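You operate a simulated robot arm through the tools that you are given. There is no shell and no other tool.

You run a simulated two-armed robot. Do the job below in one go: nothing can be reset, and whatever is moved stays where it is left.

JOB
Polish the scuff off the brown guide in the vice, then put it in the guide tray.
Fine: shut the vice first, use the orange polishing block, put it back, leave the vice open and the cream guide alone. Set down upright: orange polishing block, brown guide. What is to be rubbed or washed off counts as gone when no trace of it is left.

It is judged by the outcome, as a careful person would: the job done as asked, and still so three seconds after it is handed in. It fails if anything else is knocked over, pushed out of place, dropped, spilled or broken.

ROBOT AND FRAMES
Two 7-joint arms with fingered hands on one trunk that stands fixed in place. Base frame: the origin is at the foot of the trunk, x ahead of it, y to its left, z up; the work surface is at about z = 86. Units: cm, rad, N and s.
The left shoulder is at [7, 15.4, 117.2], the right one opposite. With the tool pointing down near the work surface each hand reaches from about 10 to 86 cm from the base axis, measured 20 degrees to its own side. Payload 3.9 kg a hand.
Tool frame (each hand has its own): the origin (TCP) lies between the finger pads and is the grasp point; the fingertips stand 3 cm ahead of it; z points along the fingers, y is the line along which they close. The gripper opens to 10.4 cm; its body begins 3.5 cm behind the TCP. The gripper is a hand of 4 fingers: y runs from the thumb to the fingers, the wrist lies at [-1.7, -10.4, -17.8] in the tool frame.
Orientation is that of the tool frame in the base frame, as a unit quaternion [x, y, z, w]. With the fingers straight down and the wrist toward the robot, the tool's x, y and z point along [0, 1, 0], [1, 0, 0] and [0, 0, -1] of the base frame.

CONTROLS
- The arms move only by the tool nudge_tool. It takes "left_increments", "right_increments" or both (then of equal length, played together; a hand with none holds still); each is a list of rows, each a list of 6 numbers: the shift along the tool's x, y, z in cm, then the turn, a rotation vector about the tool's x, y, z in rad. In form: [[dx, dy, dz, rx, ry, rz], ...]. A call has 1 to 20 rows; each row is the pose to reach, as a shift and turn from the pose commanded when the call began, along the tool's axes at that moment. Rows are played at 5 a second. More than 5 cm and 0.15 rad between two rows, and nothing of the call is played. A pose out of reach is approached as far as the arm can. The call stops where the force on the tool passes 40 N (or 10 N more than at its start, if that is more) or the arm is blocked; 0.2 s more then pass. In this call time passes only in rows, and 0.2 s behind the last. The reply holds the time, the measured pose of the TCP, the force on the tool along the base axes, the opening and the grip force, in the units named above and with some noise, with the torque about the TCP (base axes, N m) and any sound that the robot's microphone picked up.
- Cameras (640 x 400 px; columns grow to the right, rows downward): "scene" is now at [14.3, -0.74, 141.83]; the picture's right is [-0.09, -1.00, 0.00], its down [-0.43, 0.04, -0.90] and it looks along [0.90, -0.08, -0.43] (base axes); focal length 267 px, centre (320, 200). "left" rides on the left gripper at [-6.6, -9, -12.6] in its tool frame; the picture's right is [-0.78, -0.30, 0.56], its down [0.57, -0.70, 0.42] and it looks along [0.27, 0.65, 0.71] (tool axes); focal length 275 px, centre (320, 200). "right" rides on the right gripper at [6.6, -9, -12.6] in its tool frame; the picture's right is [-0.78, 0.30, -0.56], its down [-0.57, -0.70, 0.42] and it looks along [-0.27, 0.65, 0.71] (tool axes); focal length 275 px, centre (320, 200). There is no depth. A picture from a camera that has moved, and an enlarged one, comes with that camera's place and axes in the base frame and with its lens.
- camera(camera): a new picture of that camera. The clock stands still meanwhile.
- raise_lower(by): slides the trunk up (or, below 0, down) by that many cm; the arms and the scene camera ride with it, the base frame stays. It gives what a move gives, with no picture.
- move_fingers(index, middle, ring, thumb_bend, thumb_turn, hand): sets how far each is bent, from 0 (flat) to 1 (curled in); at 0.3 the hand is open as for a grip, at 0.7 the pads meet at the TCP. One left out holds its place. A second passes; each finger stops where it meets its share of the squeeze, and holds until it gets a number again. It is the only way to open and close the hand. It gives what a move gives, with no picture; readings hold the bend of each and the force on the fingers (four entries, about 0 where the hand has none), thumb and palm. thumb_turn goes from beside the hand (0) to across from the fingers (1), as for a grip.
- turn_head(pan, tilt): turns the head with the scene camera to pan (to the left, within 1.501 rad either way) and tilt (down, from -0.506 to 1.204), counted from straight ahead of the robot. It gives what a move gives.
- enlarge(camera, box): a new picture of the part [left, top, right, bottom] of that camera's present view, enlarged. The clock stands still meanwhile.
- close_job(): hands the job in; it is judged then, once.

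Nothing tells you positions but the pictures and the camera data. Unless the task says otherwise, let go and move clear before handing in.

The tools are called as name(argument=value, ...) on one line, values as JSON. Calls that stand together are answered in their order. nudge_tool: Moves the arms, as the interface text tells. Its arguments: {"type":"object","properties":{"left_increments":{"type":"array","items":{"type":"array","items":{"type":"number"}}},"right_increments":{"type":"array","items":{"type":"array","items":{"type":"number"}}}},"required":[]} The other tools are called the same way: raise_lower (by) moves the trunk up or down; move_fingers (index, middle, ring, thumb_bend, thumb_turn, hand) moves the fingers one by one; turn_head (pan, tilt) turns the head that bears the scene camera; camera (camera) takes a picture; enlarge (camera, box) takes an enlarged picture of a part of a camera's view; close_job () hands the job in.

At the start:

```text
t: 0.0
left_eef_pos: [56.96, 20.63, 131.92]
left_tool_rot: [0.707, 0.708, 0.0, 0.0]
left_contact_force: [-0.4, 0.1, -0.9]
left_wrist_torque: [-0.01, 0.02, 0.01]
left_finger_gap: 10.38
left_gripper_force: 0.0
left_shape: jaw
left_bend: [0.3, 0.3, 0.3, 0.3, 0.97]
left_finger forces: [0.1, 0.0, 0.0, 0.0, 0.1, 0.0]
right_eef_pos: [53.06, -22.81, 133.57]
right_tool_rot: [0.707, 0.708, 0.0, -0.001]
right_contact_force: [-0.1, 0.8, -0.6]
right_wrist_torque: [-0.02, 0.04, -0.02]
right_finger_gap: 10.35
right_gripper_force: 0.0
right_shape: jaw
right_bend: [0.3, 0.3, 0.3, 0.3, 0.97]
right_finger forces: [0.1, 0.1, 0.0, 0.0, 0.1, 0.1]
trunk travel left (down, up): [-62.5, 31.5]
head pan, tilt (commanded): [-0.091, 0.443]
```

scene: 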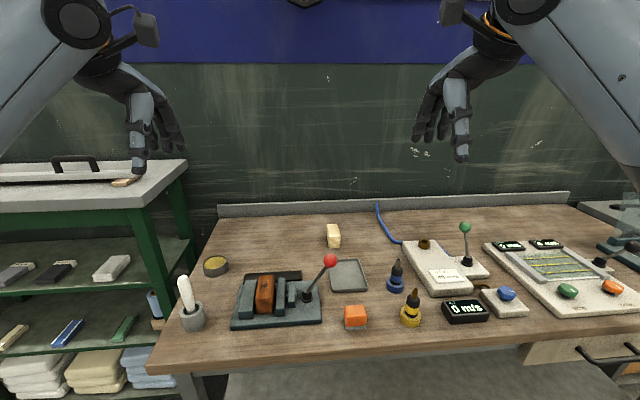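
right: 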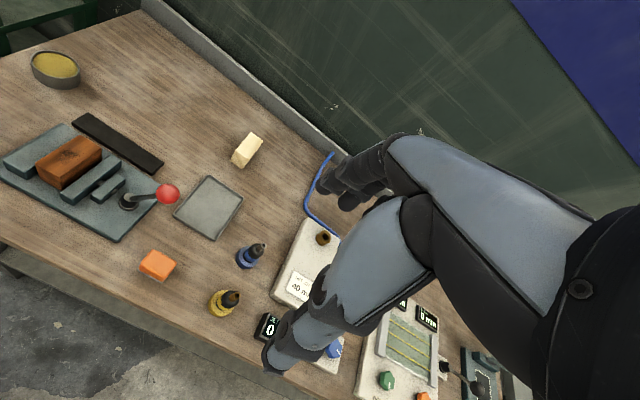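
left: 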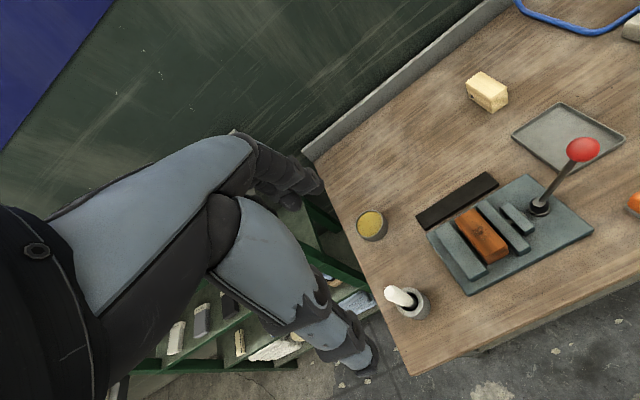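

I see a bench with a vice holding a brown guide (left of centre), a red-knobbed lever, an orange block, a grey tray, and a cream guide further back. I will look closer before moving anything.

enlarge(camera="scene", box=[170, 220, 430, 380])

enlarge(camera="left", box=[380, 60, 640, 320])

enlarge(camera="right", box=[0, 30, 300, 330])

```text
2.46 times, centred on (300, 300) of scene
camera zoom: at [14.3, -0.74, 141.83], right [-0.09, -1.0, 0.0], down [-0.43, 0.04, -0.9], along [0.9, -0.08, -0.43], focal length 657 px, centre (369, -46)
```

zoom: 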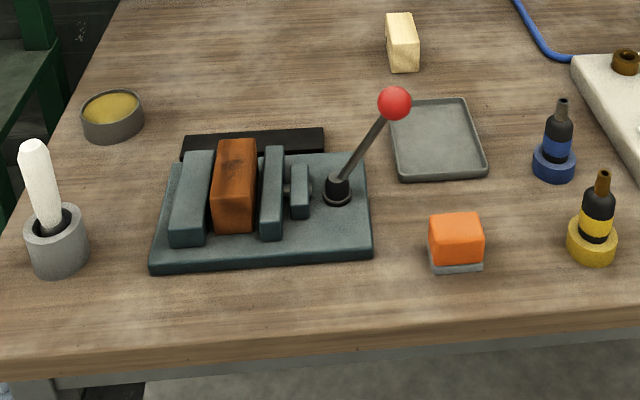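

```text
1.54 times, centred on (510, 190) of left
camera zoom: at [48.06, 14.0, 144.49], right [-0.3, -0.78, -0.56], down [-0.7, 0.57, -0.42], along [0.65, 0.27, -0.71], focal length 424 px, centre (28, 215)
```

zoom: 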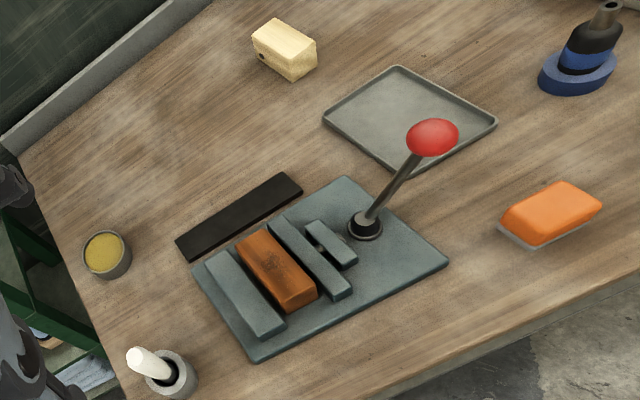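

```text
1.33 times, centred on (150, 180) of right
camera zoom: at [44.14, -16.17, 146.21], right [0.3, -0.78, 0.56], down [-0.7, -0.57, -0.42], along [0.65, -0.26, -0.71], focal length 367 px, centre (547, 227)
```

zoom: 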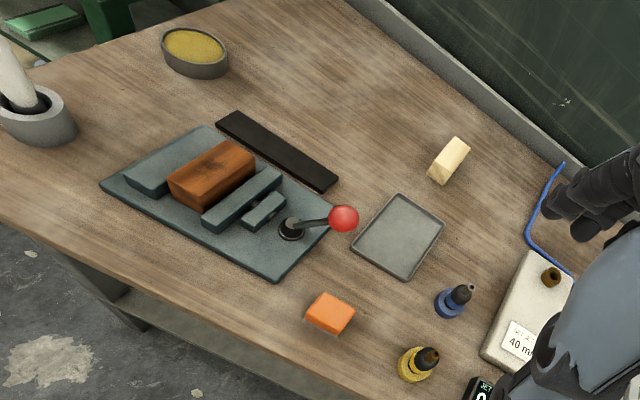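

Vice with the brown guide sits around (67, 6), the lever knob at about (67, -8, 100), the orange block near (60, -13.5). I'll zoom in tighter on each for accurate measurement.

enlarge(camera="scene", box=[225, 250, 345, 335])

enlarge(camera="scene", box=[320, 220, 400, 340])

enlarge(camera="left", box=[410, 160, 600, 300])

enlarge(camera="right", box=[0, 100, 190, 290])

```text
4.71 times, centred on (285, 292) of scene
camera zoom: at [14.3, -0.74, 141.83], right [-0.09, -1.0, 0.0], down [-0.43, 0.04, -0.9], along [0.9, -0.08, -0.43], focal length 1256 px, centre (485, -235)
```

zoom: 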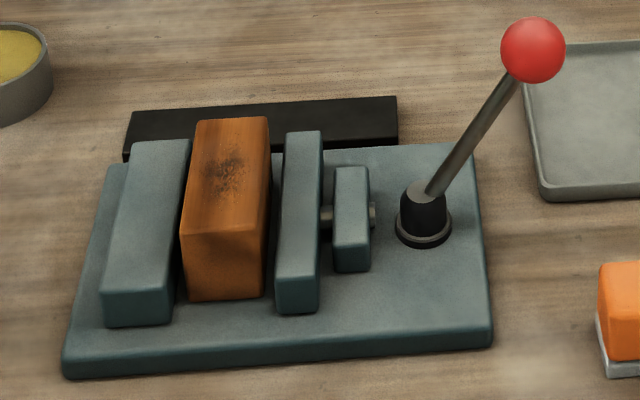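

```text
3.33 times, centred on (360, 280) of scene
camera zoom: at [14.3, -0.74, 141.83], right [-0.09, -1.0, 0.0], down [-0.43, 0.04, -0.9], along [0.9, -0.08, -0.43], focal length 889 px, centre (187, -67)
```

zoom: 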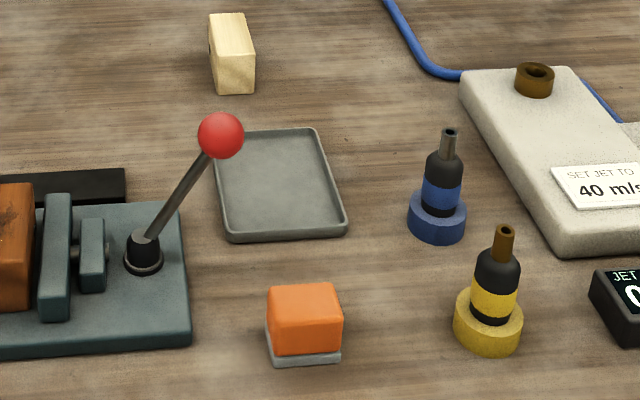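

```text
2.86 times, centred on (505, 230) of left
camera zoom: at [48.06, 14.0, 144.49], right [-0.3, -0.78, -0.56], down [-0.7, 0.57, -0.42], along [0.65, 0.27, -0.71], focal length 786 px, centre (-209, 114)
```

zoom: 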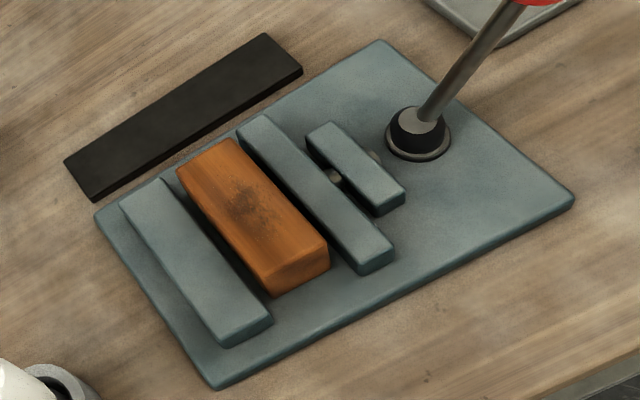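

```text
2.11 times, centred on (95, 195) of right
camera zoom: at [44.14, -16.17, 146.21], right [0.3, -0.78, 0.56], down [-0.7, -0.57, -0.42], along [0.65, -0.26, -0.71], focal length 580 px, centre (794, 210)
```

zoom: 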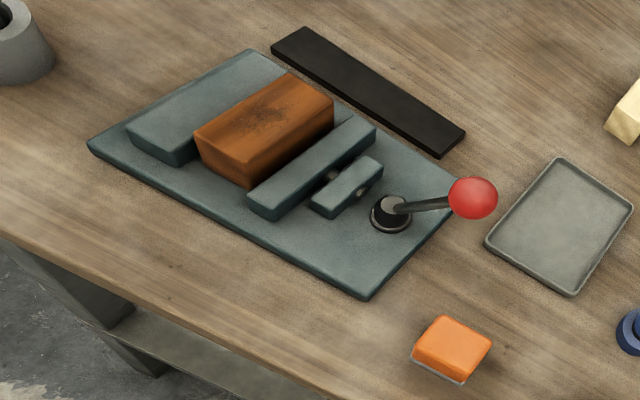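

The scuff is on the guide's top face (about x 65–69.5, z ≈ 92.7); the jaws stand lower, and there are gaps beside the guide, so the vice is open with its lever leaning to -y. I'll bring the open right hand above the lever knob first.

nudge_tool(right_increments=[[1.8, 1.7, 2.4, 0, 0, 0], [3.7, 3.5, 4.9, 0, 0, 0], [5.5, 5.2, 7.3, 0, 0, 0], [7.4, 6.9, 9.8, 0, 0, 0], [9.2, 8.6, 12.2, 0, 0, 0], [11.0, 10.4, 14.7, 0, 0, 0], [12.9, 12.1, 17.1, 0, 0, 0], [14.7, 13.8, 19.5, 0, 0, 0]])

```text
t: 1.8
left_eef_pos: [57.15, 20.73, 131.86]
left_tool_rot: [0.707, 0.708, -0.001, 0.0]
left_contact_force: [0.2, 0.2, -0.3]
left_wrist_torque: [-0.01, -0.02, 0.02]
left_finger_gap: 10.37
left_gripper_force: 0.1
left_shape: jaw
left_bend: [0.3, 0.3, 0.3, 0.3, 0.97]
left_finger forces: [0.0, 0.0, 0.1, 0.0, 0.1, 0.1]
right_eef_pos: [66.89, -8.05, 113.85]
right_tool_rot: [0.706, 0.708, 0.0, 0.001]
right_contact_force: [-0.1, -0.1, 0.7]
right_wrist_torque: [-0.03, 0.02, -0.01]
right_finger_gap: 10.37
right_gripper_force: 0.0
right_shape: jaw
right_bend: [0.3, 0.3, 0.3, 0.3, 0.97]
right_finger forces: [0.0, 0.1, 0.0, 0.0, 0.0, 0.0]
trunk travel left (down, up): [-62.5, 31.5]
head pan, tilt (commanded): [-0.091, 0.443]
```

The right hand should be above the knob now; checking with the cameras.

camera(camera="scene")

camera(camera="left")

camera(camera="right")

```text
taken
camera scene: at [14.41, -0.62, 141.82], right [-0.09, -1.0, 0.0], down [-0.43, 0.04, -0.9], along [0.9, -0.08, -0.43], focal length 267 px, centre (320, 200)
```

scene: 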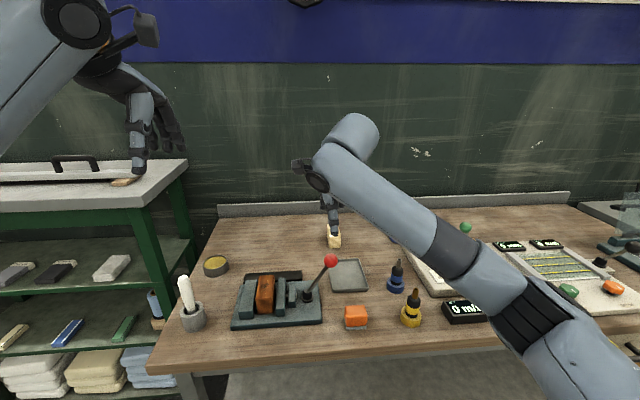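

```text
taken
camera left: at [48.17, 14.13, 144.43], right [-0.3, -0.78, -0.56], down [-0.7, 0.57, -0.42], along [0.65, 0.27, -0.71], focal length 275 px, centre (320, 200)
```

left: 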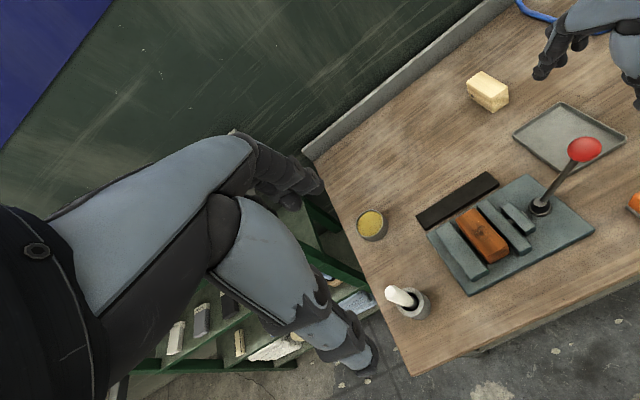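

```text
taken
camera right: at [58.0, -1.32, 126.46], right [0.3, -0.77, 0.56], down [-0.7, -0.57, -0.42], along [0.65, -0.27, -0.71], focal length 275 px, centre (320, 200)
```

right: 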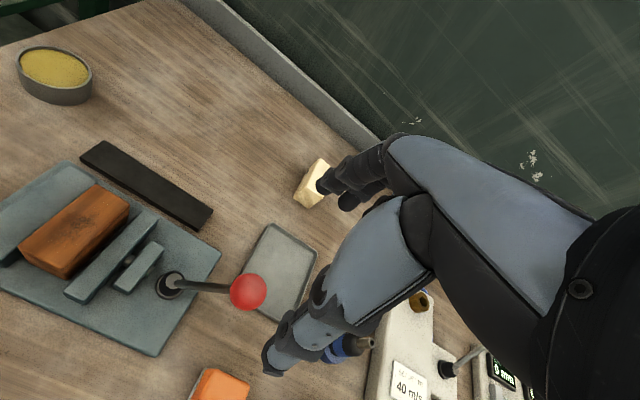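

The hand is directly above the knob (within a few mm). Descending so the knob sits between thumb and fingers.

nudge_tool(right_increments=[[0, 0, 3, 0, 0, 0], [0, 0, 6, 0, 0, 0], [-0.1, 0, 9, 0, 0, 0], [-0.2, 0, 11.5, 0, 0, 0], [-0.2, 0, 13.3, 0, 0, 0]])

camera(camera="right")

enlarge(camera="scene", box=[200, 180, 420, 340])

```text
t: 3.0
left_eef_pos: [57.01, 20.62, 131.79]
left_tool_rot: [0.708, 0.707, 0.0, 0.0]
left_contact_force: [0.1, 0.5, 0.6]
left_wrist_torque: [-0.01, -0.01, -0.04]
left_finger_gap: 10.36
left_gripper_force: 0.0
left_shape: jaw
left_bend: [0.3, 0.3, 0.3, 0.3, 0.97]
left_finger forces: [0.0, 0.1, 0.0, 0.0, 0.0, 0.1]
right_eef_pos: [66.88, -8.17, 100.77]
right_tool_rot: [0.706, 0.708, 0.0, -0.001]
right_contact_force: [-0.2, 0.5, -0.8]
right_wrist_torque: [0.0, 0.02, 0.0]
right_finger_gap: 10.38
right_gripper_force: 0.1
right_shape: jaw
right_bend: [0.3, 0.3, 0.3, 0.3, 0.97]
right_finger forces: [0.1, 0.0, 0.1, 0.1, 0.0, 0.0]
trunk travel left (down, up): [-62.5, 31.5]
head pan, tilt (commanded): [-0.091, 0.443]
```

```text
taken
camera right: at [57.93, -1.6, 113.38], right [0.3, -0.78, 0.56], down [-0.7, -0.57, -0.42], along [0.65, -0.26, -0.71], focal length 275 px, centre (320, 200)
```

right: 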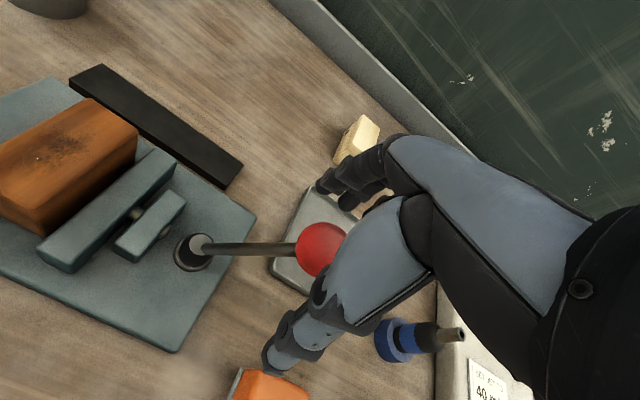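

```text
2.50 times, centred on (310, 260) of scene
camera zoom: at [14.32, -0.73, 141.83], right [-0.09, -1.0, 0.0], down [-0.43, 0.04, -0.9], along [0.9, -0.08, -0.43], focal length 667 px, centre (345, 50)
```

zoom: 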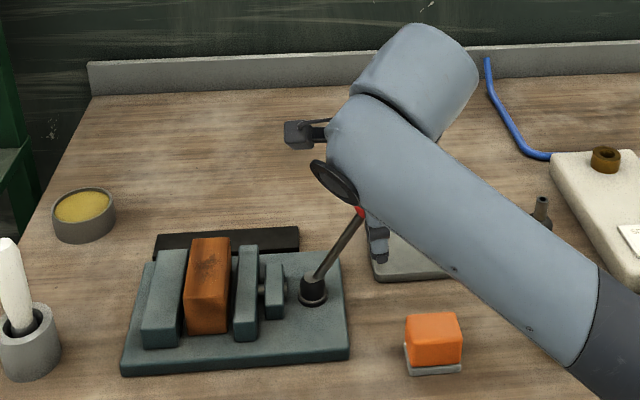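

The knob is centred in the open hand. Closing the fingers on it.

move_fingers(hand="right", index=0.65, middle=0.65, ring=0.65, thumb_bend=0.65)

camera(camera="right")

```text
t: 4.0
left_eef_pos: [57.01, 20.7, 131.9]
left_tool_rot: [0.707, 0.707, -0.001, 0.0]
left_contact_force: [-0.4, 0.5, -0.2]
left_wrist_torque: [0.0, -0.02, 0.01]
left_finger_gap: 10.36
left_gripper_force: 0.1
left_shape: jaw
left_bend: [0.3, 0.3, 0.3, 0.3, 0.97]
left_finger forces: [0.0, 0.1, 0.0, 0.1, 0.1, 0.0]
right_eef_pos: [66.97, -8.27, 100.7]
right_tool_rot: [0.706, 0.708, -0.001, 0.0]
right_contact_force: [1.0, 0.1, -1.5]
right_wrist_torque: [0.02, -0.01, 0.0]
right_finger_gap: 2.4
right_gripper_force: 3.6
right_shape: fingers
right_bend: [0.62, 0.64, 0.65, 0.62, 0.97]
right_finger forces: [3.2, 0.9, 0.0, 0.0, 3.5, 0.0]
trunk travel left (down, up): [-62.5, 31.5]
head pan, tilt (commanded): [-0.091, 0.443]
```

```text
taken
camera right: at [57.95, -1.59, 113.35], right [0.3, -0.77, 0.56], down [-0.7, -0.57, -0.42], along [0.65, -0.26, -0.71], focal length 275 px, centre (320, 200)
```

right: 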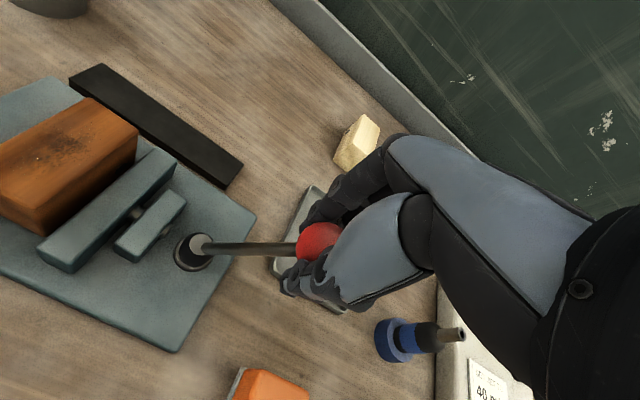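

Light contact on the knob from thumb and index. I'll firm the grip a bit, then swing the lever towards the jaws (+y) in small steps along its arc.

move_fingers(hand="right", index=0.7, middle=0.72, ring=0.72, thumb_bend=0.7)

nudge_tool(right_increments=[[0.8, 0, -0.35, 0, 0, 0], [1.6, 0, -0.7, 0, 0, 0]])

camera(camera="right")

```text
t: 5.0
left_eef_pos: [57.13, 20.68, 131.83]
left_tool_rot: [0.706, 0.708, -0.001, 0.0]
left_contact_force: [0.3, -0.4, -0.3]
left_wrist_torque: [-0.03, -0.04, 0.04]
left_finger_gap: 10.37
left_gripper_force: 0.0
left_shape: jaw
left_bend: [0.3, 0.3, 0.3, 0.3, 0.97]
left_finger forces: [0.0, 0.1, 0.0, 0.0, 0.1, 0.1]
right_eef_pos: [67.06, -8.22, 100.59]
right_tool_rot: [0.707, 0.707, -0.001, 0.0]
right_contact_force: [3.4, 1.5, -2.8]
right_wrist_torque: [0.03, -0.06, 0.01]
right_finger_gap: 2.19
right_gripper_force: 10.6
right_shape: fingers
right_bend: [0.63, 0.66, 0.72, 0.63, 0.97]
right_finger forces: [7.1, 6.2, 0.0, 0.0, 8.2, 0.1]
trunk travel left (down, up): [-62.5, 31.5]
head pan, tilt (commanded): [-0.091, 0.443]
```

```text
t: 5.6
left_eef_pos: [57.24, 20.63, 131.73]
left_tool_rot: [0.707, 0.707, -0.001, 0.0]
left_contact_force: [-0.4, -0.5, 0.2]
left_wrist_torque: [-0.02, -0.01, 0.04]
left_finger_gap: 10.36
left_gripper_force: 0.1
left_shape: jaw
left_bend: [0.3, 0.3, 0.3, 0.3, 0.97]
left_finger forces: [0.0, 0.0, 0.0, 0.1, 0.1, 0.0]
right_eef_pos: [67.1, -6.82, 101.31]
right_tool_rot: [0.707, 0.708, -0.001, 0.0]
right_contact_force: [0.8, -1.0, -5.7]
right_wrist_torque: [-0.06, 0.0, 0.02]
right_finger_gap: 2.23
right_gripper_force: 10.9
right_shape: fingers
right_bend: [0.63, 0.66, 0.72, 0.63, 0.97]
right_finger forces: [7.0, 6.1, 0.0, 0.1, 9.7, 0.0]
trunk travel left (down, up): [-62.5, 31.5]
head pan, tilt (commanded): [-0.091, 0.443]
```

```text
taken
camera right: at [58.1, -0.17, 114.03], right [0.3, -0.77, 0.56], down [-0.7, -0.57, -0.42], along [0.65, -0.27, -0.71], focal length 275 px, centre (320, 200)
```

right: 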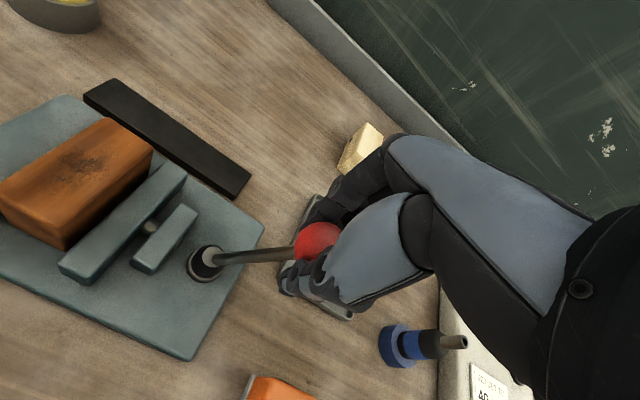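

The lever follows the hand easily. Continuing toward upright and beyond, watching force and the movable jaw.

nudge_tool(right_increments=[[1.1, 0, -0.1, 0, 0, 0], [2.2, 0, -0.25, 0, 0, 0], [3.3, 0, -0.35, 0, 0, 0], [4.4, 0, -0.4, 0, 0, 0]])

enlarge(camera="scene", box=[200, 180, 420, 340])

camera(camera="right")

```text
t: 6.6
left_eef_pos: [57.02, 20.63, 131.97]
left_tool_rot: [0.706, 0.708, 0.0, 0.0]
left_contact_force: [-0.3, 0.6, 0.6]
left_wrist_torque: [-0.05, 0.0, 0.0]
left_finger_gap: 10.38
left_gripper_force: 0.1
left_shape: jaw
left_bend: [0.3, 0.3, 0.3, 0.3, 0.97]
left_finger forces: [0.0, 0.1, 0.0, 0.1, 0.0, 0.0]
right_eef_pos: [66.95, -2.45, 101.93]
right_tool_rot: [0.706, 0.708, -0.001, 0.001]
right_contact_force: [1.9, -2.1, 4.2]
right_wrist_torque: [-0.09, -0.02, 0.01]
right_finger_gap: 2.02
right_gripper_force: 10.2
right_shape: fingers
right_bend: [0.63, 0.71, 0.72, 0.65, 0.96]
right_finger forces: [6.7, 4.6, 0.1, 0.0, 9.2, 0.1]
trunk travel left (down, up): [-62.5, 31.5]
head pan, tilt (commanded): [-0.091, 0.443]
```

```text
2.50 times, centred on (310, 260) of scene
camera zoom: at [14.27, -0.71, 141.83], right [-0.09, -1.0, 0.0], down [-0.43, 0.04, -0.9], along [0.9, -0.08, -0.43], focal length 667 px, centre (345, 50)
```

zoom: 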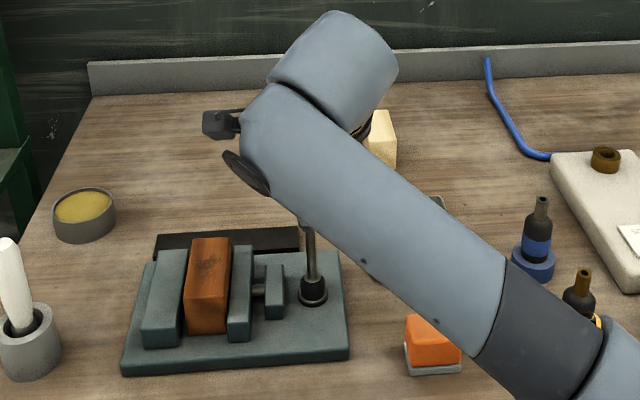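

```text
taken
camera right: at [58.02, 4.32, 114.52], right [0.3, -0.77, 0.56], down [-0.7, -0.57, -0.42], along [0.65, -0.26, -0.71], focal length 275 px, centre (320, 200)
```

right: 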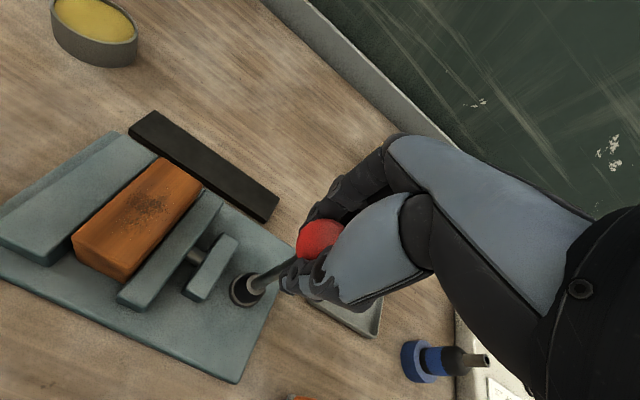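

The movable jaw advances as the lever comes over, so +y shuts it. Continuing past upright.

nudge_tool(right_increments=[[1.1, 0, 0.0, 0, 0, 0], [2.2, 0, 0.15, 0, 0, 0], [3.3, 0, 0.4, 0, 0, 0], [4.4, 0, 0.75, 0, 0, 0]])

camera(camera="right")

enlarge(camera="scene", box=[225, 230, 365, 335])

```text
t: 7.6
left_eef_pos: [57.14, 20.43, 131.78]
left_tool_rot: [0.707, 0.707, -0.001, -0.001]
left_contact_force: [-0.6, 0.4, 0.2]
left_wrist_torque: [-0.03, 0.01, 0.0]
left_finger_gap: 10.38
left_gripper_force: 0.1
left_shape: jaw
left_bend: [0.3, 0.3, 0.3, 0.3, 0.97]
left_finger forces: [0.1, 0.0, 0.0, 0.0, 0.0, 0.0]
right_eef_pos: [66.99, 1.78, 101.0]
right_tool_rot: [0.707, 0.707, -0.001, -0.001]
right_contact_force: [0.2, -5.5, -7.8]
right_wrist_torque: [-0.24, -0.02, -0.04]
right_finger_gap: 2.02
right_gripper_force: 12.0
right_shape: fingers
right_bend: [0.63, 0.71, 0.72, 0.64, 0.96]
right_finger forces: [6.5, 6.6, 0.0, 0.1, 9.7, 0.0]
trunk travel left (down, up): [-62.5, 31.5]
head pan, tilt (commanded): [-0.091, 0.443]
```

```text
taken
camera right: at [58.08, 8.53, 113.72], right [0.3, -0.78, 0.56], down [-0.7, -0.57, -0.42], along [0.65, -0.27, -0.72], focal length 275 px, centre (320, 200)
```

right: 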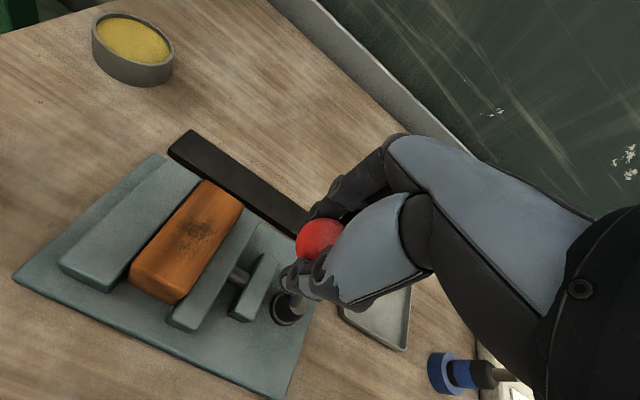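

```text
3.81 times, centred on (295, 282) of scene
camera zoom: at [14.45, -0.83, 141.79], right [-0.09, -1.0, 0.0], down [-0.43, 0.04, -0.9], along [0.9, -0.08, -0.43], focal length 1016 px, centre (415, -114)
```

zoom: 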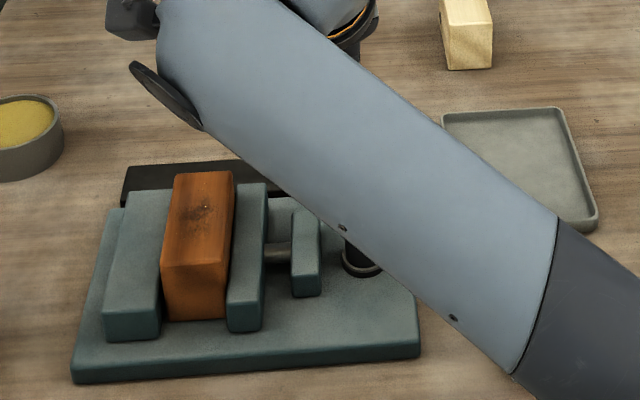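

The guide is being pushed against the fixed jaw; some resistance has begun. Moving on in small steps to the end of travel.

nudge_tool(right_increments=[[0.7, 0, 0.45, 0, 0, 0], [1.4, 0, 0.8, 0, 0, 0], [2.1, 0, 1.2, 0, 0, 0]])

camera(camera="right")

enlarge(camera="scene", box=[225, 230, 365, 335])

```text
t: 8.4
left_eef_pos: [57.08, 20.22, 132.01]
left_tool_rot: [0.707, 0.707, 0.001, -0.002]
left_contact_force: [-0.6, 0.4, -0.1]
left_wrist_torque: [0.02, 0.03, 0.01]
left_finger_gap: 10.39
left_gripper_force: 0.1
left_shape: jaw
left_bend: [0.3, 0.3, 0.3, 0.3, 0.97]
left_finger forces: [0.0, 0.0, 0.1, 0.0, 0.0, 0.0]
right_eef_pos: [67.06, 3.61, 100.25]
right_tool_rot: [0.708, 0.706, 0.002, 0.001]
right_contact_force: [3.2, -15.9, 5.5]
right_wrist_torque: [-0.35, -0.12, -0.01]
right_finger_gap: 2.01
right_gripper_force: 13.5
right_shape: fingers
right_bend: [0.64, 0.72, 0.72, 0.64, 0.97]
right_finger forces: [5.6, 11.6, 0.0, 0.1, 9.7, 0.1]
trunk travel left (down, up): [-62.5, 31.5]
head pan, tilt (commanded): [-0.091, 0.443]
```

```text
taken
camera right: at [58.0, 10.27, 112.79], right [0.29, -0.78, 0.56], down [-0.7, -0.57, -0.43], along [0.65, -0.27, -0.71], focal length 275 px, centre (320, 200)
```

right: 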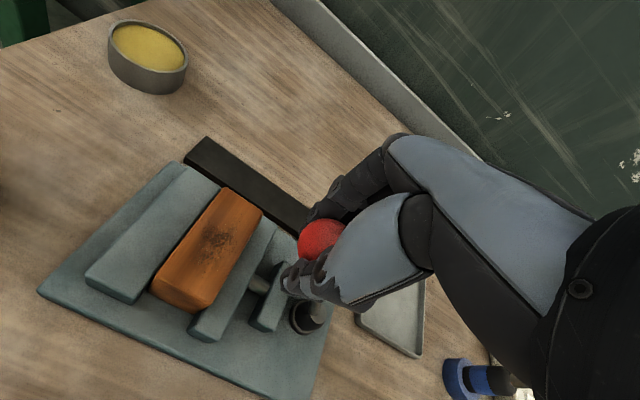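

```text
3.81 times, centred on (295, 282) of scene
camera zoom: at [14.28, -1.25, 141.85], right [-0.09, -1.0, 0.0], down [-0.43, 0.04, -0.9], along [0.9, -0.08, -0.43], focal length 1016 px, centre (415, -114)
```

zoom: 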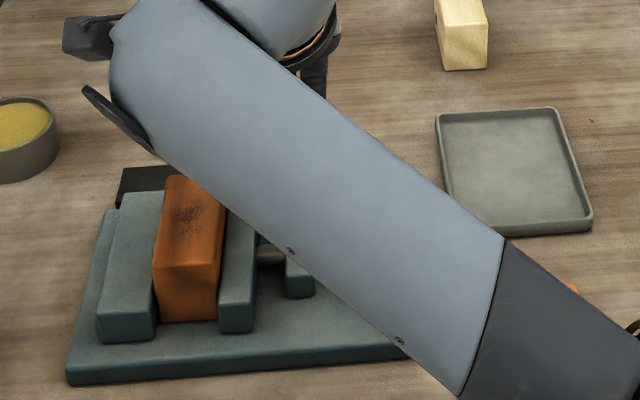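

Resistance is up to 16 N in y; I'll enlarge the jaws to check the gaps before pushing further.

enlarge(camera="right", box=[30, 130, 350, 330])

enlarge(camera="left", box=[400, 120, 640, 320])

```text
2.00 times, centred on (190, 230) of right
camera zoom: at [58.0, 10.27, 112.79], right [0.29, -0.78, 0.56], down [-0.7, -0.57, -0.43], along [0.65, -0.27, -0.71], focal length 551 px, centre (580, 140)
```

zoom: 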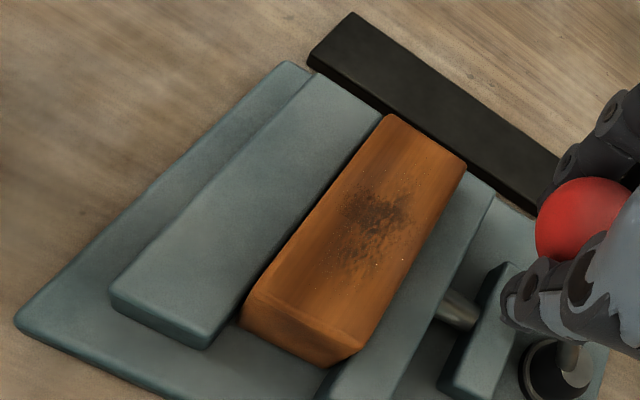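

```text
2.00 times, centred on (520, 220) of left
camera zoom: at [48.04, 13.46, 144.57], right [-0.3, -0.77, -0.56], down [-0.7, 0.57, -0.42], along [0.65, 0.27, -0.71], focal length 551 px, centre (-80, 160)
```

zoom: 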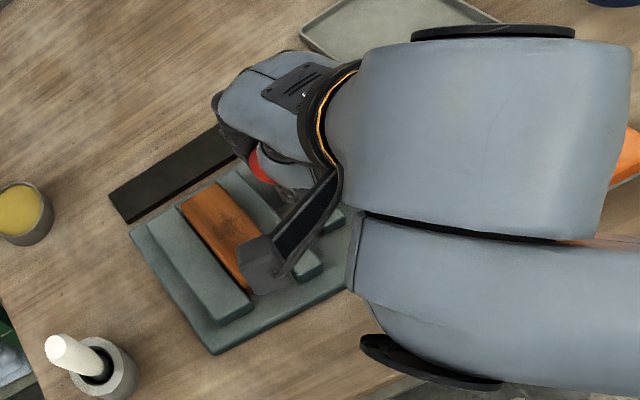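

The guide is now sandwiched between jaws with almost no gap. One further small push to see if the lever reaches a firm end stop.

nudge_tool(right_increments=[[0.4, 0, 0.15, 0, 0, 0], [0.8, 0, 0.35, 0, 0, 0], [1.2, 0, 0.6, 0, 0, 0]])

enlarge(camera="right", box=[30, 130, 350, 330])

```text
t: 9.2
left_eef_pos: [56.81, 20.02, 132.09]
left_tool_rot: [0.708, 0.706, 0.003, 0.0]
left_contact_force: [0.6, 0.1, -0.6]
left_wrist_torque: [-0.01, 0.0, -0.02]
left_finger_gap: 10.38
left_gripper_force: 0.1
left_shape: jaw
left_bend: [0.3, 0.3, 0.3, 0.3, 0.97]
left_finger forces: [0.1, 0.0, 0.0, 0.0, 0.0, 0.1]
right_eef_pos: [66.9, 4.55, 99.68]
right_tool_rot: [0.709, 0.705, 0.002, 0.003]
right_contact_force: [7.8, -27.2, 17.1]
right_wrist_torque: [-0.99, -0.19, 0.18]
right_finger_gap: 0.97
right_gripper_force: 21.6
right_shape: fingers
right_bend: [0.68, 0.71, 0.73, 0.67, 0.97]
right_finger forces: [2.4, 4.4, 32.1, 0.1, 4.2, 0.1]
trunk travel left (down, up): [-62.5, 31.5]
head pan, tilt (commanded): [-0.091, 0.443]
```

```text
2.00 times, centred on (190, 230) of right
camera zoom: at [57.88, 11.21, 112.26], right [0.29, -0.78, 0.56], down [-0.7, -0.57, -0.43], along [0.65, -0.27, -0.71], focal length 551 px, centre (580, 140)
```

zoom: 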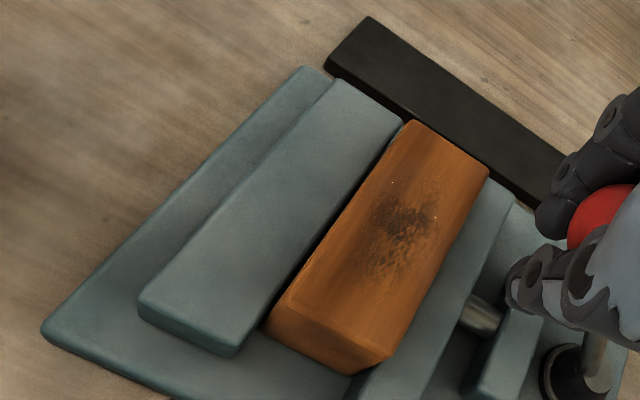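

The knob has slipped against the ring finger and resistance is 27 N, so the lever looks at its stop. I'll open the fingers, rise, and look at the lever's resting place.

move_fingers(hand="right", index=0.3, middle=0.3, ring=0.3, thumb_bend=0.3)

camera(camera="right")

```text
t: 10.2
left_eef_pos: [56.95, 20.98, 131.81]
left_tool_rot: [0.706, 0.708, 0.0, 0.0]
left_contact_force: [0.4, -0.4, -0.4]
left_wrist_torque: [0.0, 0.01, -0.03]
left_finger_gap: 10.36
left_gripper_force: 0.1
left_shape: jaw
left_bend: [0.3, 0.3, 0.3, 0.3, 0.97]
left_finger forces: [0.0, 0.1, 0.0, 0.1, 0.0, 0.0]
right_eef_pos: [66.85, 5.6, 99.28]
right_tool_rot: [0.706, 0.708, -0.001, 0.0]
right_contact_force: [-0.2, 0.7, 0.0]
right_wrist_torque: [-0.03, 0.02, 0.0]
right_finger_gap: 10.41
right_gripper_force: 0.2
right_shape: fingers
right_bend: [0.3, 0.3, 0.3, 0.3, 0.97]
right_finger forces: [0.1, 0.1, 0.1, 0.1, 0.0, 0.0]
trunk travel left (down, up): [-62.5, 31.5]
head pan, tilt (commanded): [-0.091, 0.443]
```

```text
taken
camera right: at [57.85, 12.29, 111.95], right [0.3, -0.77, 0.56], down [-0.7, -0.58, -0.42], along [0.65, -0.26, -0.71], focal length 275 px, centre (320, 200)
```

right: 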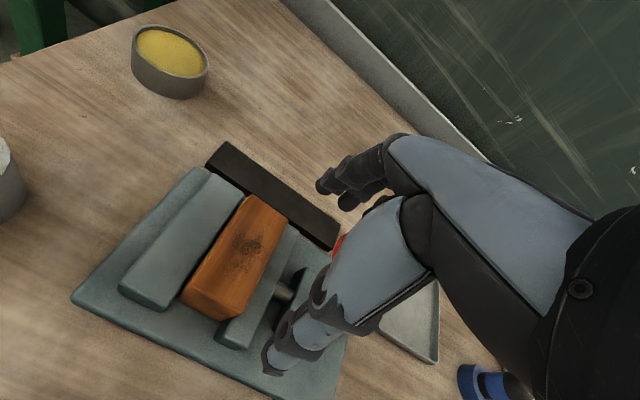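

The hand is free. Rising clear and moving back to the right so all cameras can see the vice.

nudge_tool(right_increments=[[0, 0, -3, 0, 0, 0], [0, 0, -7, 0, 0, 0], [0, 0, -11.5, 0, 0, 0], [-4, -1, -13, 0, 0, 0], [-8.5, -3, -14, 0, 0, 0], [-13, -5, -14, 0, 0, 0], [-17, -7, -14, 0, 0, 0], [-21, -9, -14, 0, 0, 0]])

enlarge(camera="scene", box=[225, 230, 385, 340])

enlarge(camera="left", box=[400, 120, 640, 320])

camera(camera="right")

```text
refused: row 5 steps farther than a row can; nothing moved
```

```text
3.64 times, centred on (305, 285) of scene
camera zoom: at [14.34, -0.47, 141.82], right [-0.09, -1.0, 0.0], down [-0.43, 0.04, -0.9], along [0.9, -0.08, -0.43], focal length 970 px, centre (374, -109)
```

zoom: 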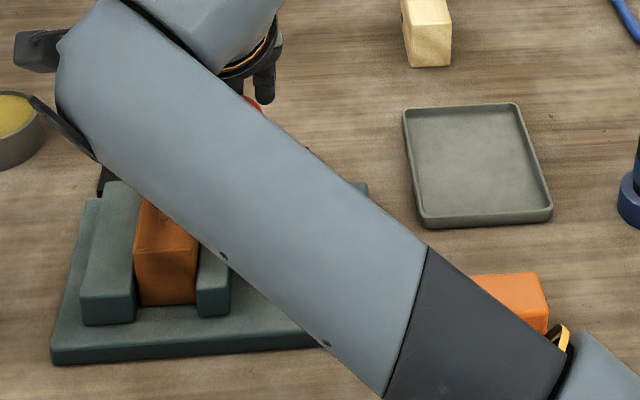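

```text
2.00 times, centred on (520, 220) of left
camera zoom: at [48.08, 14.32, 144.45], right [-0.29, -0.78, -0.56], down [-0.7, 0.57, -0.43], along [0.65, 0.26, -0.71], focal length 551 px, centre (-80, 160)
```

zoom: 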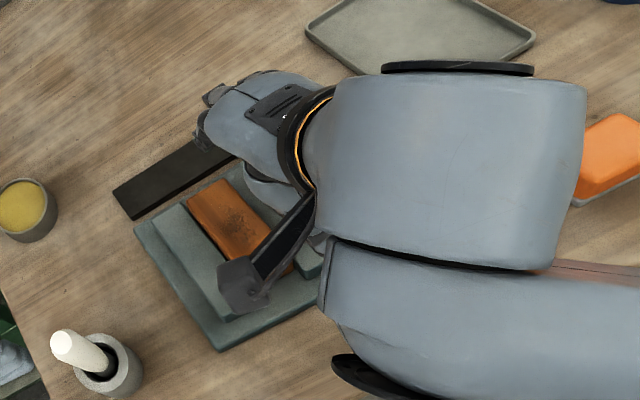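

```text
taken
camera right: at [57.85, 12.29, 111.95], right [0.3, -0.77, 0.56], down [-0.7, -0.58, -0.42], along [0.65, -0.26, -0.71], focal length 275 px, centre (320, 200)
```

right: 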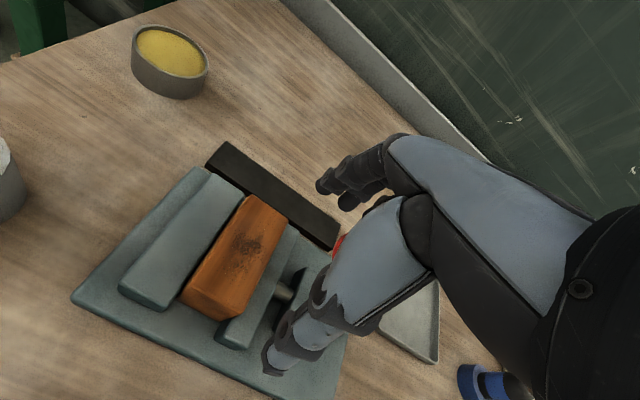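

One step was too large, so nothing moved. Repeating with smaller steps: up first, then back to the right.

nudge_tool(right_increments=[[0, 0, -3, 0, 0, 0], [0, 0, -7, 0, 0, 0], [0, 0, -11, 0, 0, 0], [-3, -1, -13, 0, 0, 0], [-7, -2, -14, 0, 0, 0], [-11, -4, -14, 0, 0, 0], [-15, -6, -14, 0, 0, 0], [-19, -8, -14, 0, 0, 0], [-23, -10, -14, 0, 0, 0]])

enlarge(camera="scene", box=[225, 230, 385, 340])

enlarge(camera="left", box=[400, 120, 640, 320])

camera(camera="right")

```text
t: 12.4
left_eef_pos: [57.14, 20.72, 131.88]
left_tool_rot: [0.707, 0.707, -0.001, 0.001]
left_contact_force: [-0.5, -0.1, 0.2]
left_wrist_torque: [-0.04, -0.01, -0.02]
left_finger_gap: 10.37
left_gripper_force: 0.1
left_shape: jaw
left_bend: [0.3, 0.3, 0.3, 0.3, 0.97]
left_finger forces: [0.0, 0.0, 0.0, 0.0, 0.0, 0.1]
right_eef_pos: [56.9, -20.88, 113.83]
right_tool_rot: [0.728, 0.685, -0.015, 0.025]
right_contact_force: [-0.5, 0.8, 0.3]
right_wrist_torque: [-0.04, 0.01, 0.01]
right_finger_gap: 10.44
right_gripper_force: 0.1
right_shape: fingers
right_bend: [0.3, 0.3, 0.3, 0.3, 0.97]
right_finger forces: [0.0, 0.0, 0.0, 0.1, 0.1, 0.0]
trunk travel left (down, up): [-62.5, 31.5]
head pan, tilt (commanded): [-0.091, 0.443]
stopped in row 9 (right hand): the arm was blocked; the commanded pose is now the measured one
```

```text
3.64 times, centred on (305, 285) of scene
camera zoom: at [14.31, -0.6, 141.82], right [-0.09, -1.0, 0.0], down [-0.43, 0.04, -0.9], along [0.9, -0.08, -0.43], focal length 970 px, centre (374, -109)
```

zoom: 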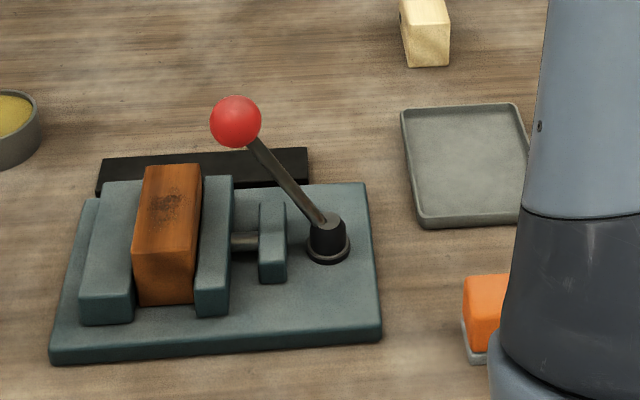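

```text
2.00 times, centred on (520, 220) of left
camera zoom: at [48.05, 14.11, 144.48], right [-0.3, -0.78, -0.56], down [-0.7, 0.57, -0.43], along [0.65, 0.26, -0.71], focal length 551 px, centre (-80, 160)
```

zoom: 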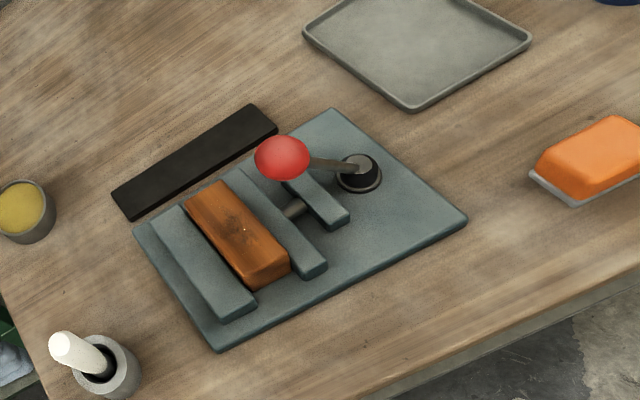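

```text
taken
camera right: at [48.21, -12.88, 125.94], right [0.24, -0.76, 0.6], down [-0.73, -0.55, -0.4], along [0.64, -0.35, -0.69], focal length 275 px, centre (320, 200)
```

right: 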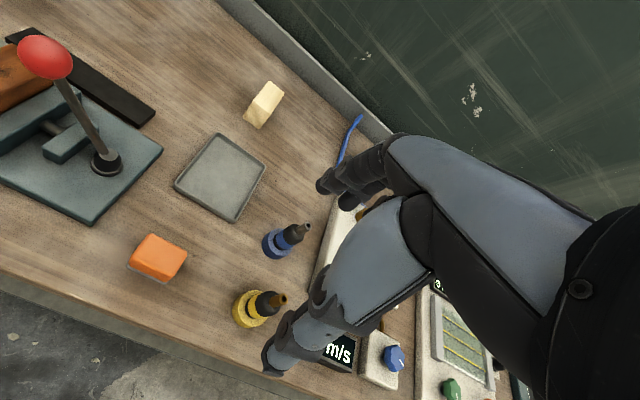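

The vice is shut: lever thrown fully over (knob now about (66.7, 3.9, 100.3)), guide at y ≈ 7–11. The right arm was stopped by something on its way back, so I'll look at the whole scene before moving it again.

camera(camera="scene")

turn_head(pan=-0.7, tilt=0.8)

camera(camera="scene")

```text
taken
camera scene: at [14.31, -0.6, 141.82], right [-0.09, -1.0, 0.0], down [-0.43, 0.04, -0.9], along [0.9, -0.08, -0.43], focal length 267 px, centre (320, 200)
```

scene: 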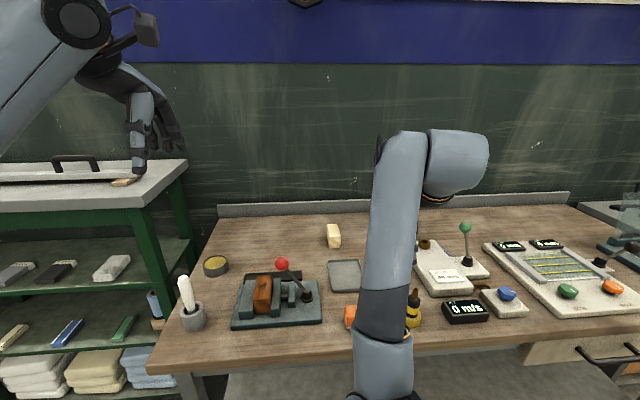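

```text
t: 13.4
left_eef_pos: [57.13, 20.58, 131.84]
left_tool_rot: [0.707, 0.707, 0.0, 0.0]
left_contact_force: [0.2, 0.0, -0.1]
left_wrist_torque: [-0.03, 0.02, 0.01]
left_finger_gap: 10.36
left_gripper_force: 0.0
left_shape: jaw
left_bend: [0.3, 0.3, 0.3, 0.3, 0.97]
left_finger forces: [0.1, 0.1, 0.0, 0.0, 0.0, 0.0]
right_eef_pos: [56.92, -20.92, 113.88]
right_tool_rot: [0.729, 0.684, -0.013, 0.024]
right_contact_force: [0.0, -0.3, -0.1]
right_wrist_torque: [-0.02, 0.01, 0.03]
right_finger_gap: 10.43
right_gripper_force: 0.0
right_shape: fingers
right_bend: [0.3, 0.3, 0.3, 0.3, 0.97]
right_finger forces: [0.0, 0.0, 0.0, 0.0, 0.0, 0.1]
trunk travel left (down, up): [-62.5, 31.5]
head pan, tilt (commanded): [-0.7, 0.799]
```

```text
taken
camera scene: at [11.32, -5.11, 138.72], right [-0.64, -0.77, 0.0], down [-0.55, 0.46, -0.7], along [0.53, -0.45, -0.72], focal length 267 px, centre (320, 200)
```

scene: 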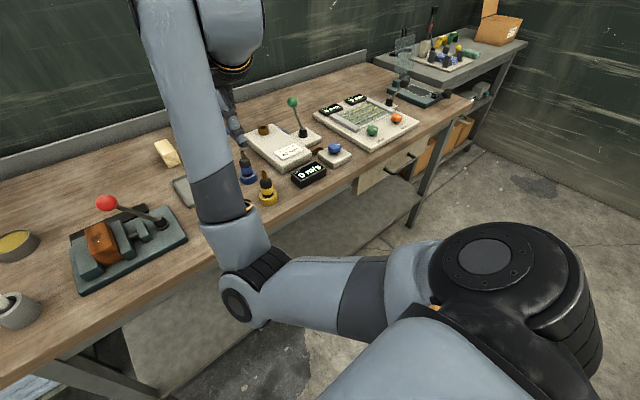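

The right elbow folded inward to a joint limit; nothing on the bench was touched. I'll raise the right arm back to its starting place, restoring its orientation.

nudge_tool(right_increments=[[0, 0, -4, 0.003, 0.01, -0.013], [-0.5, -0.5, -8, 0.006, 0.02, -0.025], [-1.5, -1.5, -12, 0.009, 0.03, -0.038], [-3, -2.5, -16, 0.012, 0.04, -0.05], [-4.4, -3.4, -19.6, 0.0155, 0.052, -0.0635]])

camera(camera="scene")

```text
t: 14.3
left_eef_pos: [56.89, 20.45, 131.95]
left_tool_rot: [0.707, 0.707, 0.0, 0.001]
left_contact_force: [-1.1, -0.8, 0.5]
left_wrist_torque: [0.01, 0.01, -0.03]
left_finger_gap: 10.4
left_gripper_force: 0.0
left_shape: jaw
left_bend: [0.3, 0.3, 0.3, 0.3, 0.97]
left_finger forces: [0.1, 0.1, 0.0, 0.1, 0.0, 0.0]
right_eef_pos: [53.93, -28.86, 127.76]
right_tool_rot: [0.766, 0.643, -0.001, 0.013]
right_contact_force: [0.4, -0.5, 0.2]
right_wrist_torque: [0.02, -0.05, 0.0]
right_finger_gap: 10.45
right_gripper_force: 0.1
right_shape: fingers
right_bend: [0.3, 0.3, 0.3, 0.3, 0.97]
right_finger forces: [0.1, 0.0, 0.0, 0.0, 0.0, 0.0]
right hand out of reach, approached as far as the arm can: row 2
trunk travel left (down, up): [-62.5, 31.5]
head pan, tilt (commanded): [-0.7, 0.799]
stopped in row 4 (right hand): the arm was blocked; the commanded pose is now the measured one
```

```text
taken
camera scene: at [11.2, -5.22, 138.72], right [-0.64, -0.76, 0.0], down [-0.55, 0.46, -0.7], along [0.53, -0.45, -0.72], focal length 267 px, centre (320, 200)
```

scene: 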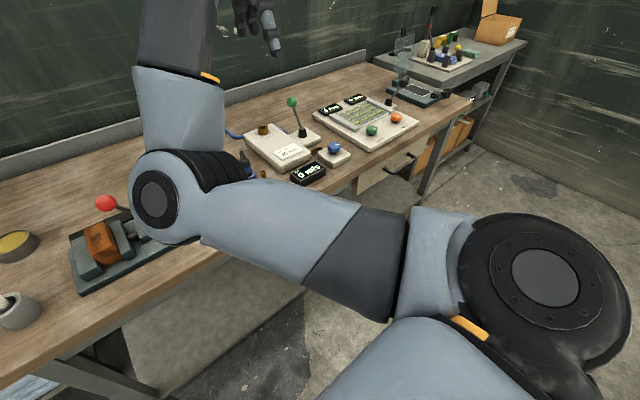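

The right elbow has swung inward across the midline and hits a joint limit. I'll extend the hand forward and yaw it inward, high above the bench, so that the elbow swings back outward.

nudge_tool(right_increments=[[0.5, 2, -0.5, 0, 0, -0.08], [1.5, 4.5, -1, 0, 0, -0.16], [2.5, 7, -1.5, 0, 0, -0.24], [3.5, 9.5, -2, 0, 0, -0.32]])

camera(camera="scene")

```text
t: 15.3
left_eef_pos: [57.07, 20.53, 131.94]
left_tool_rot: [0.707, 0.707, 0.0, 0.0]
left_contact_force: [-0.7, 0.5, 0.3]
left_wrist_torque: [-0.01, 0.01, 0.01]
left_finger_gap: 10.37
left_gripper_force: 0.0
left_shape: jaw
left_bend: [0.3, 0.3, 0.3, 0.3, 0.97]
left_finger forces: [0.0, 0.1, 0.0, 0.0, 0.0, 0.0]
right_eef_pos: [64.04, -26.8, 129.76]
right_tool_rot: [0.652, 0.758, -0.004, 0.013]
right_contact_force: [0.1, -0.6, -0.4]
right_wrist_torque: [0.0, 0.03, 0.0]
right_finger_gap: 10.43
right_gripper_force: 0.0
right_shape: fingers
right_bend: [0.3, 0.3, 0.3, 0.3, 0.97]
right_finger forces: [0.0, 0.0, 0.0, 0.1, 0.0, 0.0]
trunk travel left (down, up): [-62.5, 31.5]
head pan, tilt (commanded): [-0.7, 0.799]
```

```text
taken
camera scene: at [11.38, -5.17, 138.71], right [-0.64, -0.77, 0.0], down [-0.55, 0.46, -0.7], along [0.53, -0.45, -0.72], focal length 267 px, centre (320, 200)
```

scene: 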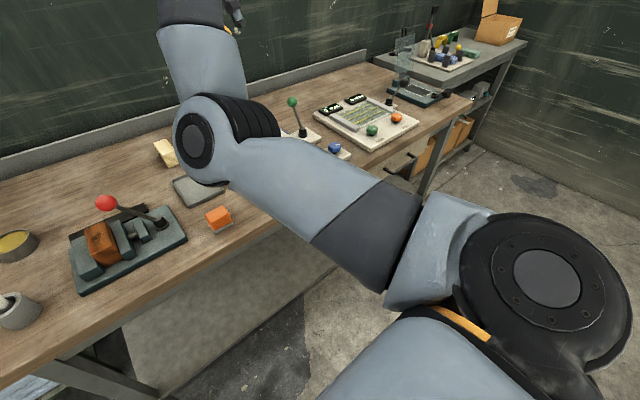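

That unblocked it and the elbow is moving outward. Extending a bit more with more inward yaw.

nudge_tool(right_increments=[[-0.8, 2, 0, 0, 0, -0.08], [-1.6, 4, 0, 0, 0, -0.16], [-2.4, 6, 0, 0, 0, -0.24], [-3.2, 7.6, 0, 0, 0, -0.32], [-3.2, 7.6, 0, 0, 0, -0.42]])

camera(camera="scene")

```text
t: 16.5
left_eef_pos: [56.93, 20.4, 131.88]
left_tool_rot: [0.707, 0.707, 0.0, 0.0]
left_contact_force: [-0.1, -0.7, 0.7]
left_wrist_torque: [0.02, -0.02, -0.03]
left_finger_gap: 10.36
left_gripper_force: 0.0
left_shape: jaw
left_bend: [0.3, 0.3, 0.3, 0.3, 0.97]
left_finger forces: [0.0, 0.0, 0.0, 0.1, 0.0, 0.0]
right_eef_pos: [71.96, -29.0, 130.03]
right_tool_rot: [0.48, 0.877, -0.005, 0.012]
right_contact_force: [0.1, 0.3, 0.0]
right_wrist_torque: [0.01, -0.02, 0.01]
right_finger_gap: 10.45
right_gripper_force: 0.2
right_shape: fingers
right_bend: [0.3, 0.3, 0.3, 0.3, 0.97]
right_finger forces: [0.1, 0.1, 0.0, 0.0, 0.0, 0.0]
trunk travel left (down, up): [-62.5, 31.5]
head pan, tilt (commanded): [-0.7, 0.799]
```

```text
taken
camera scene: at [11.25, -5.16, 138.72], right [-0.64, -0.77, 0.0], down [-0.55, 0.46, -0.7], along [0.53, -0.45, -0.72], focal length 267 px, centre (320, 200)
```

scene: 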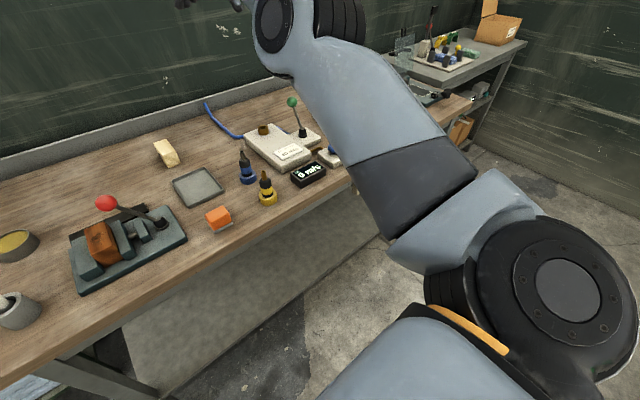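

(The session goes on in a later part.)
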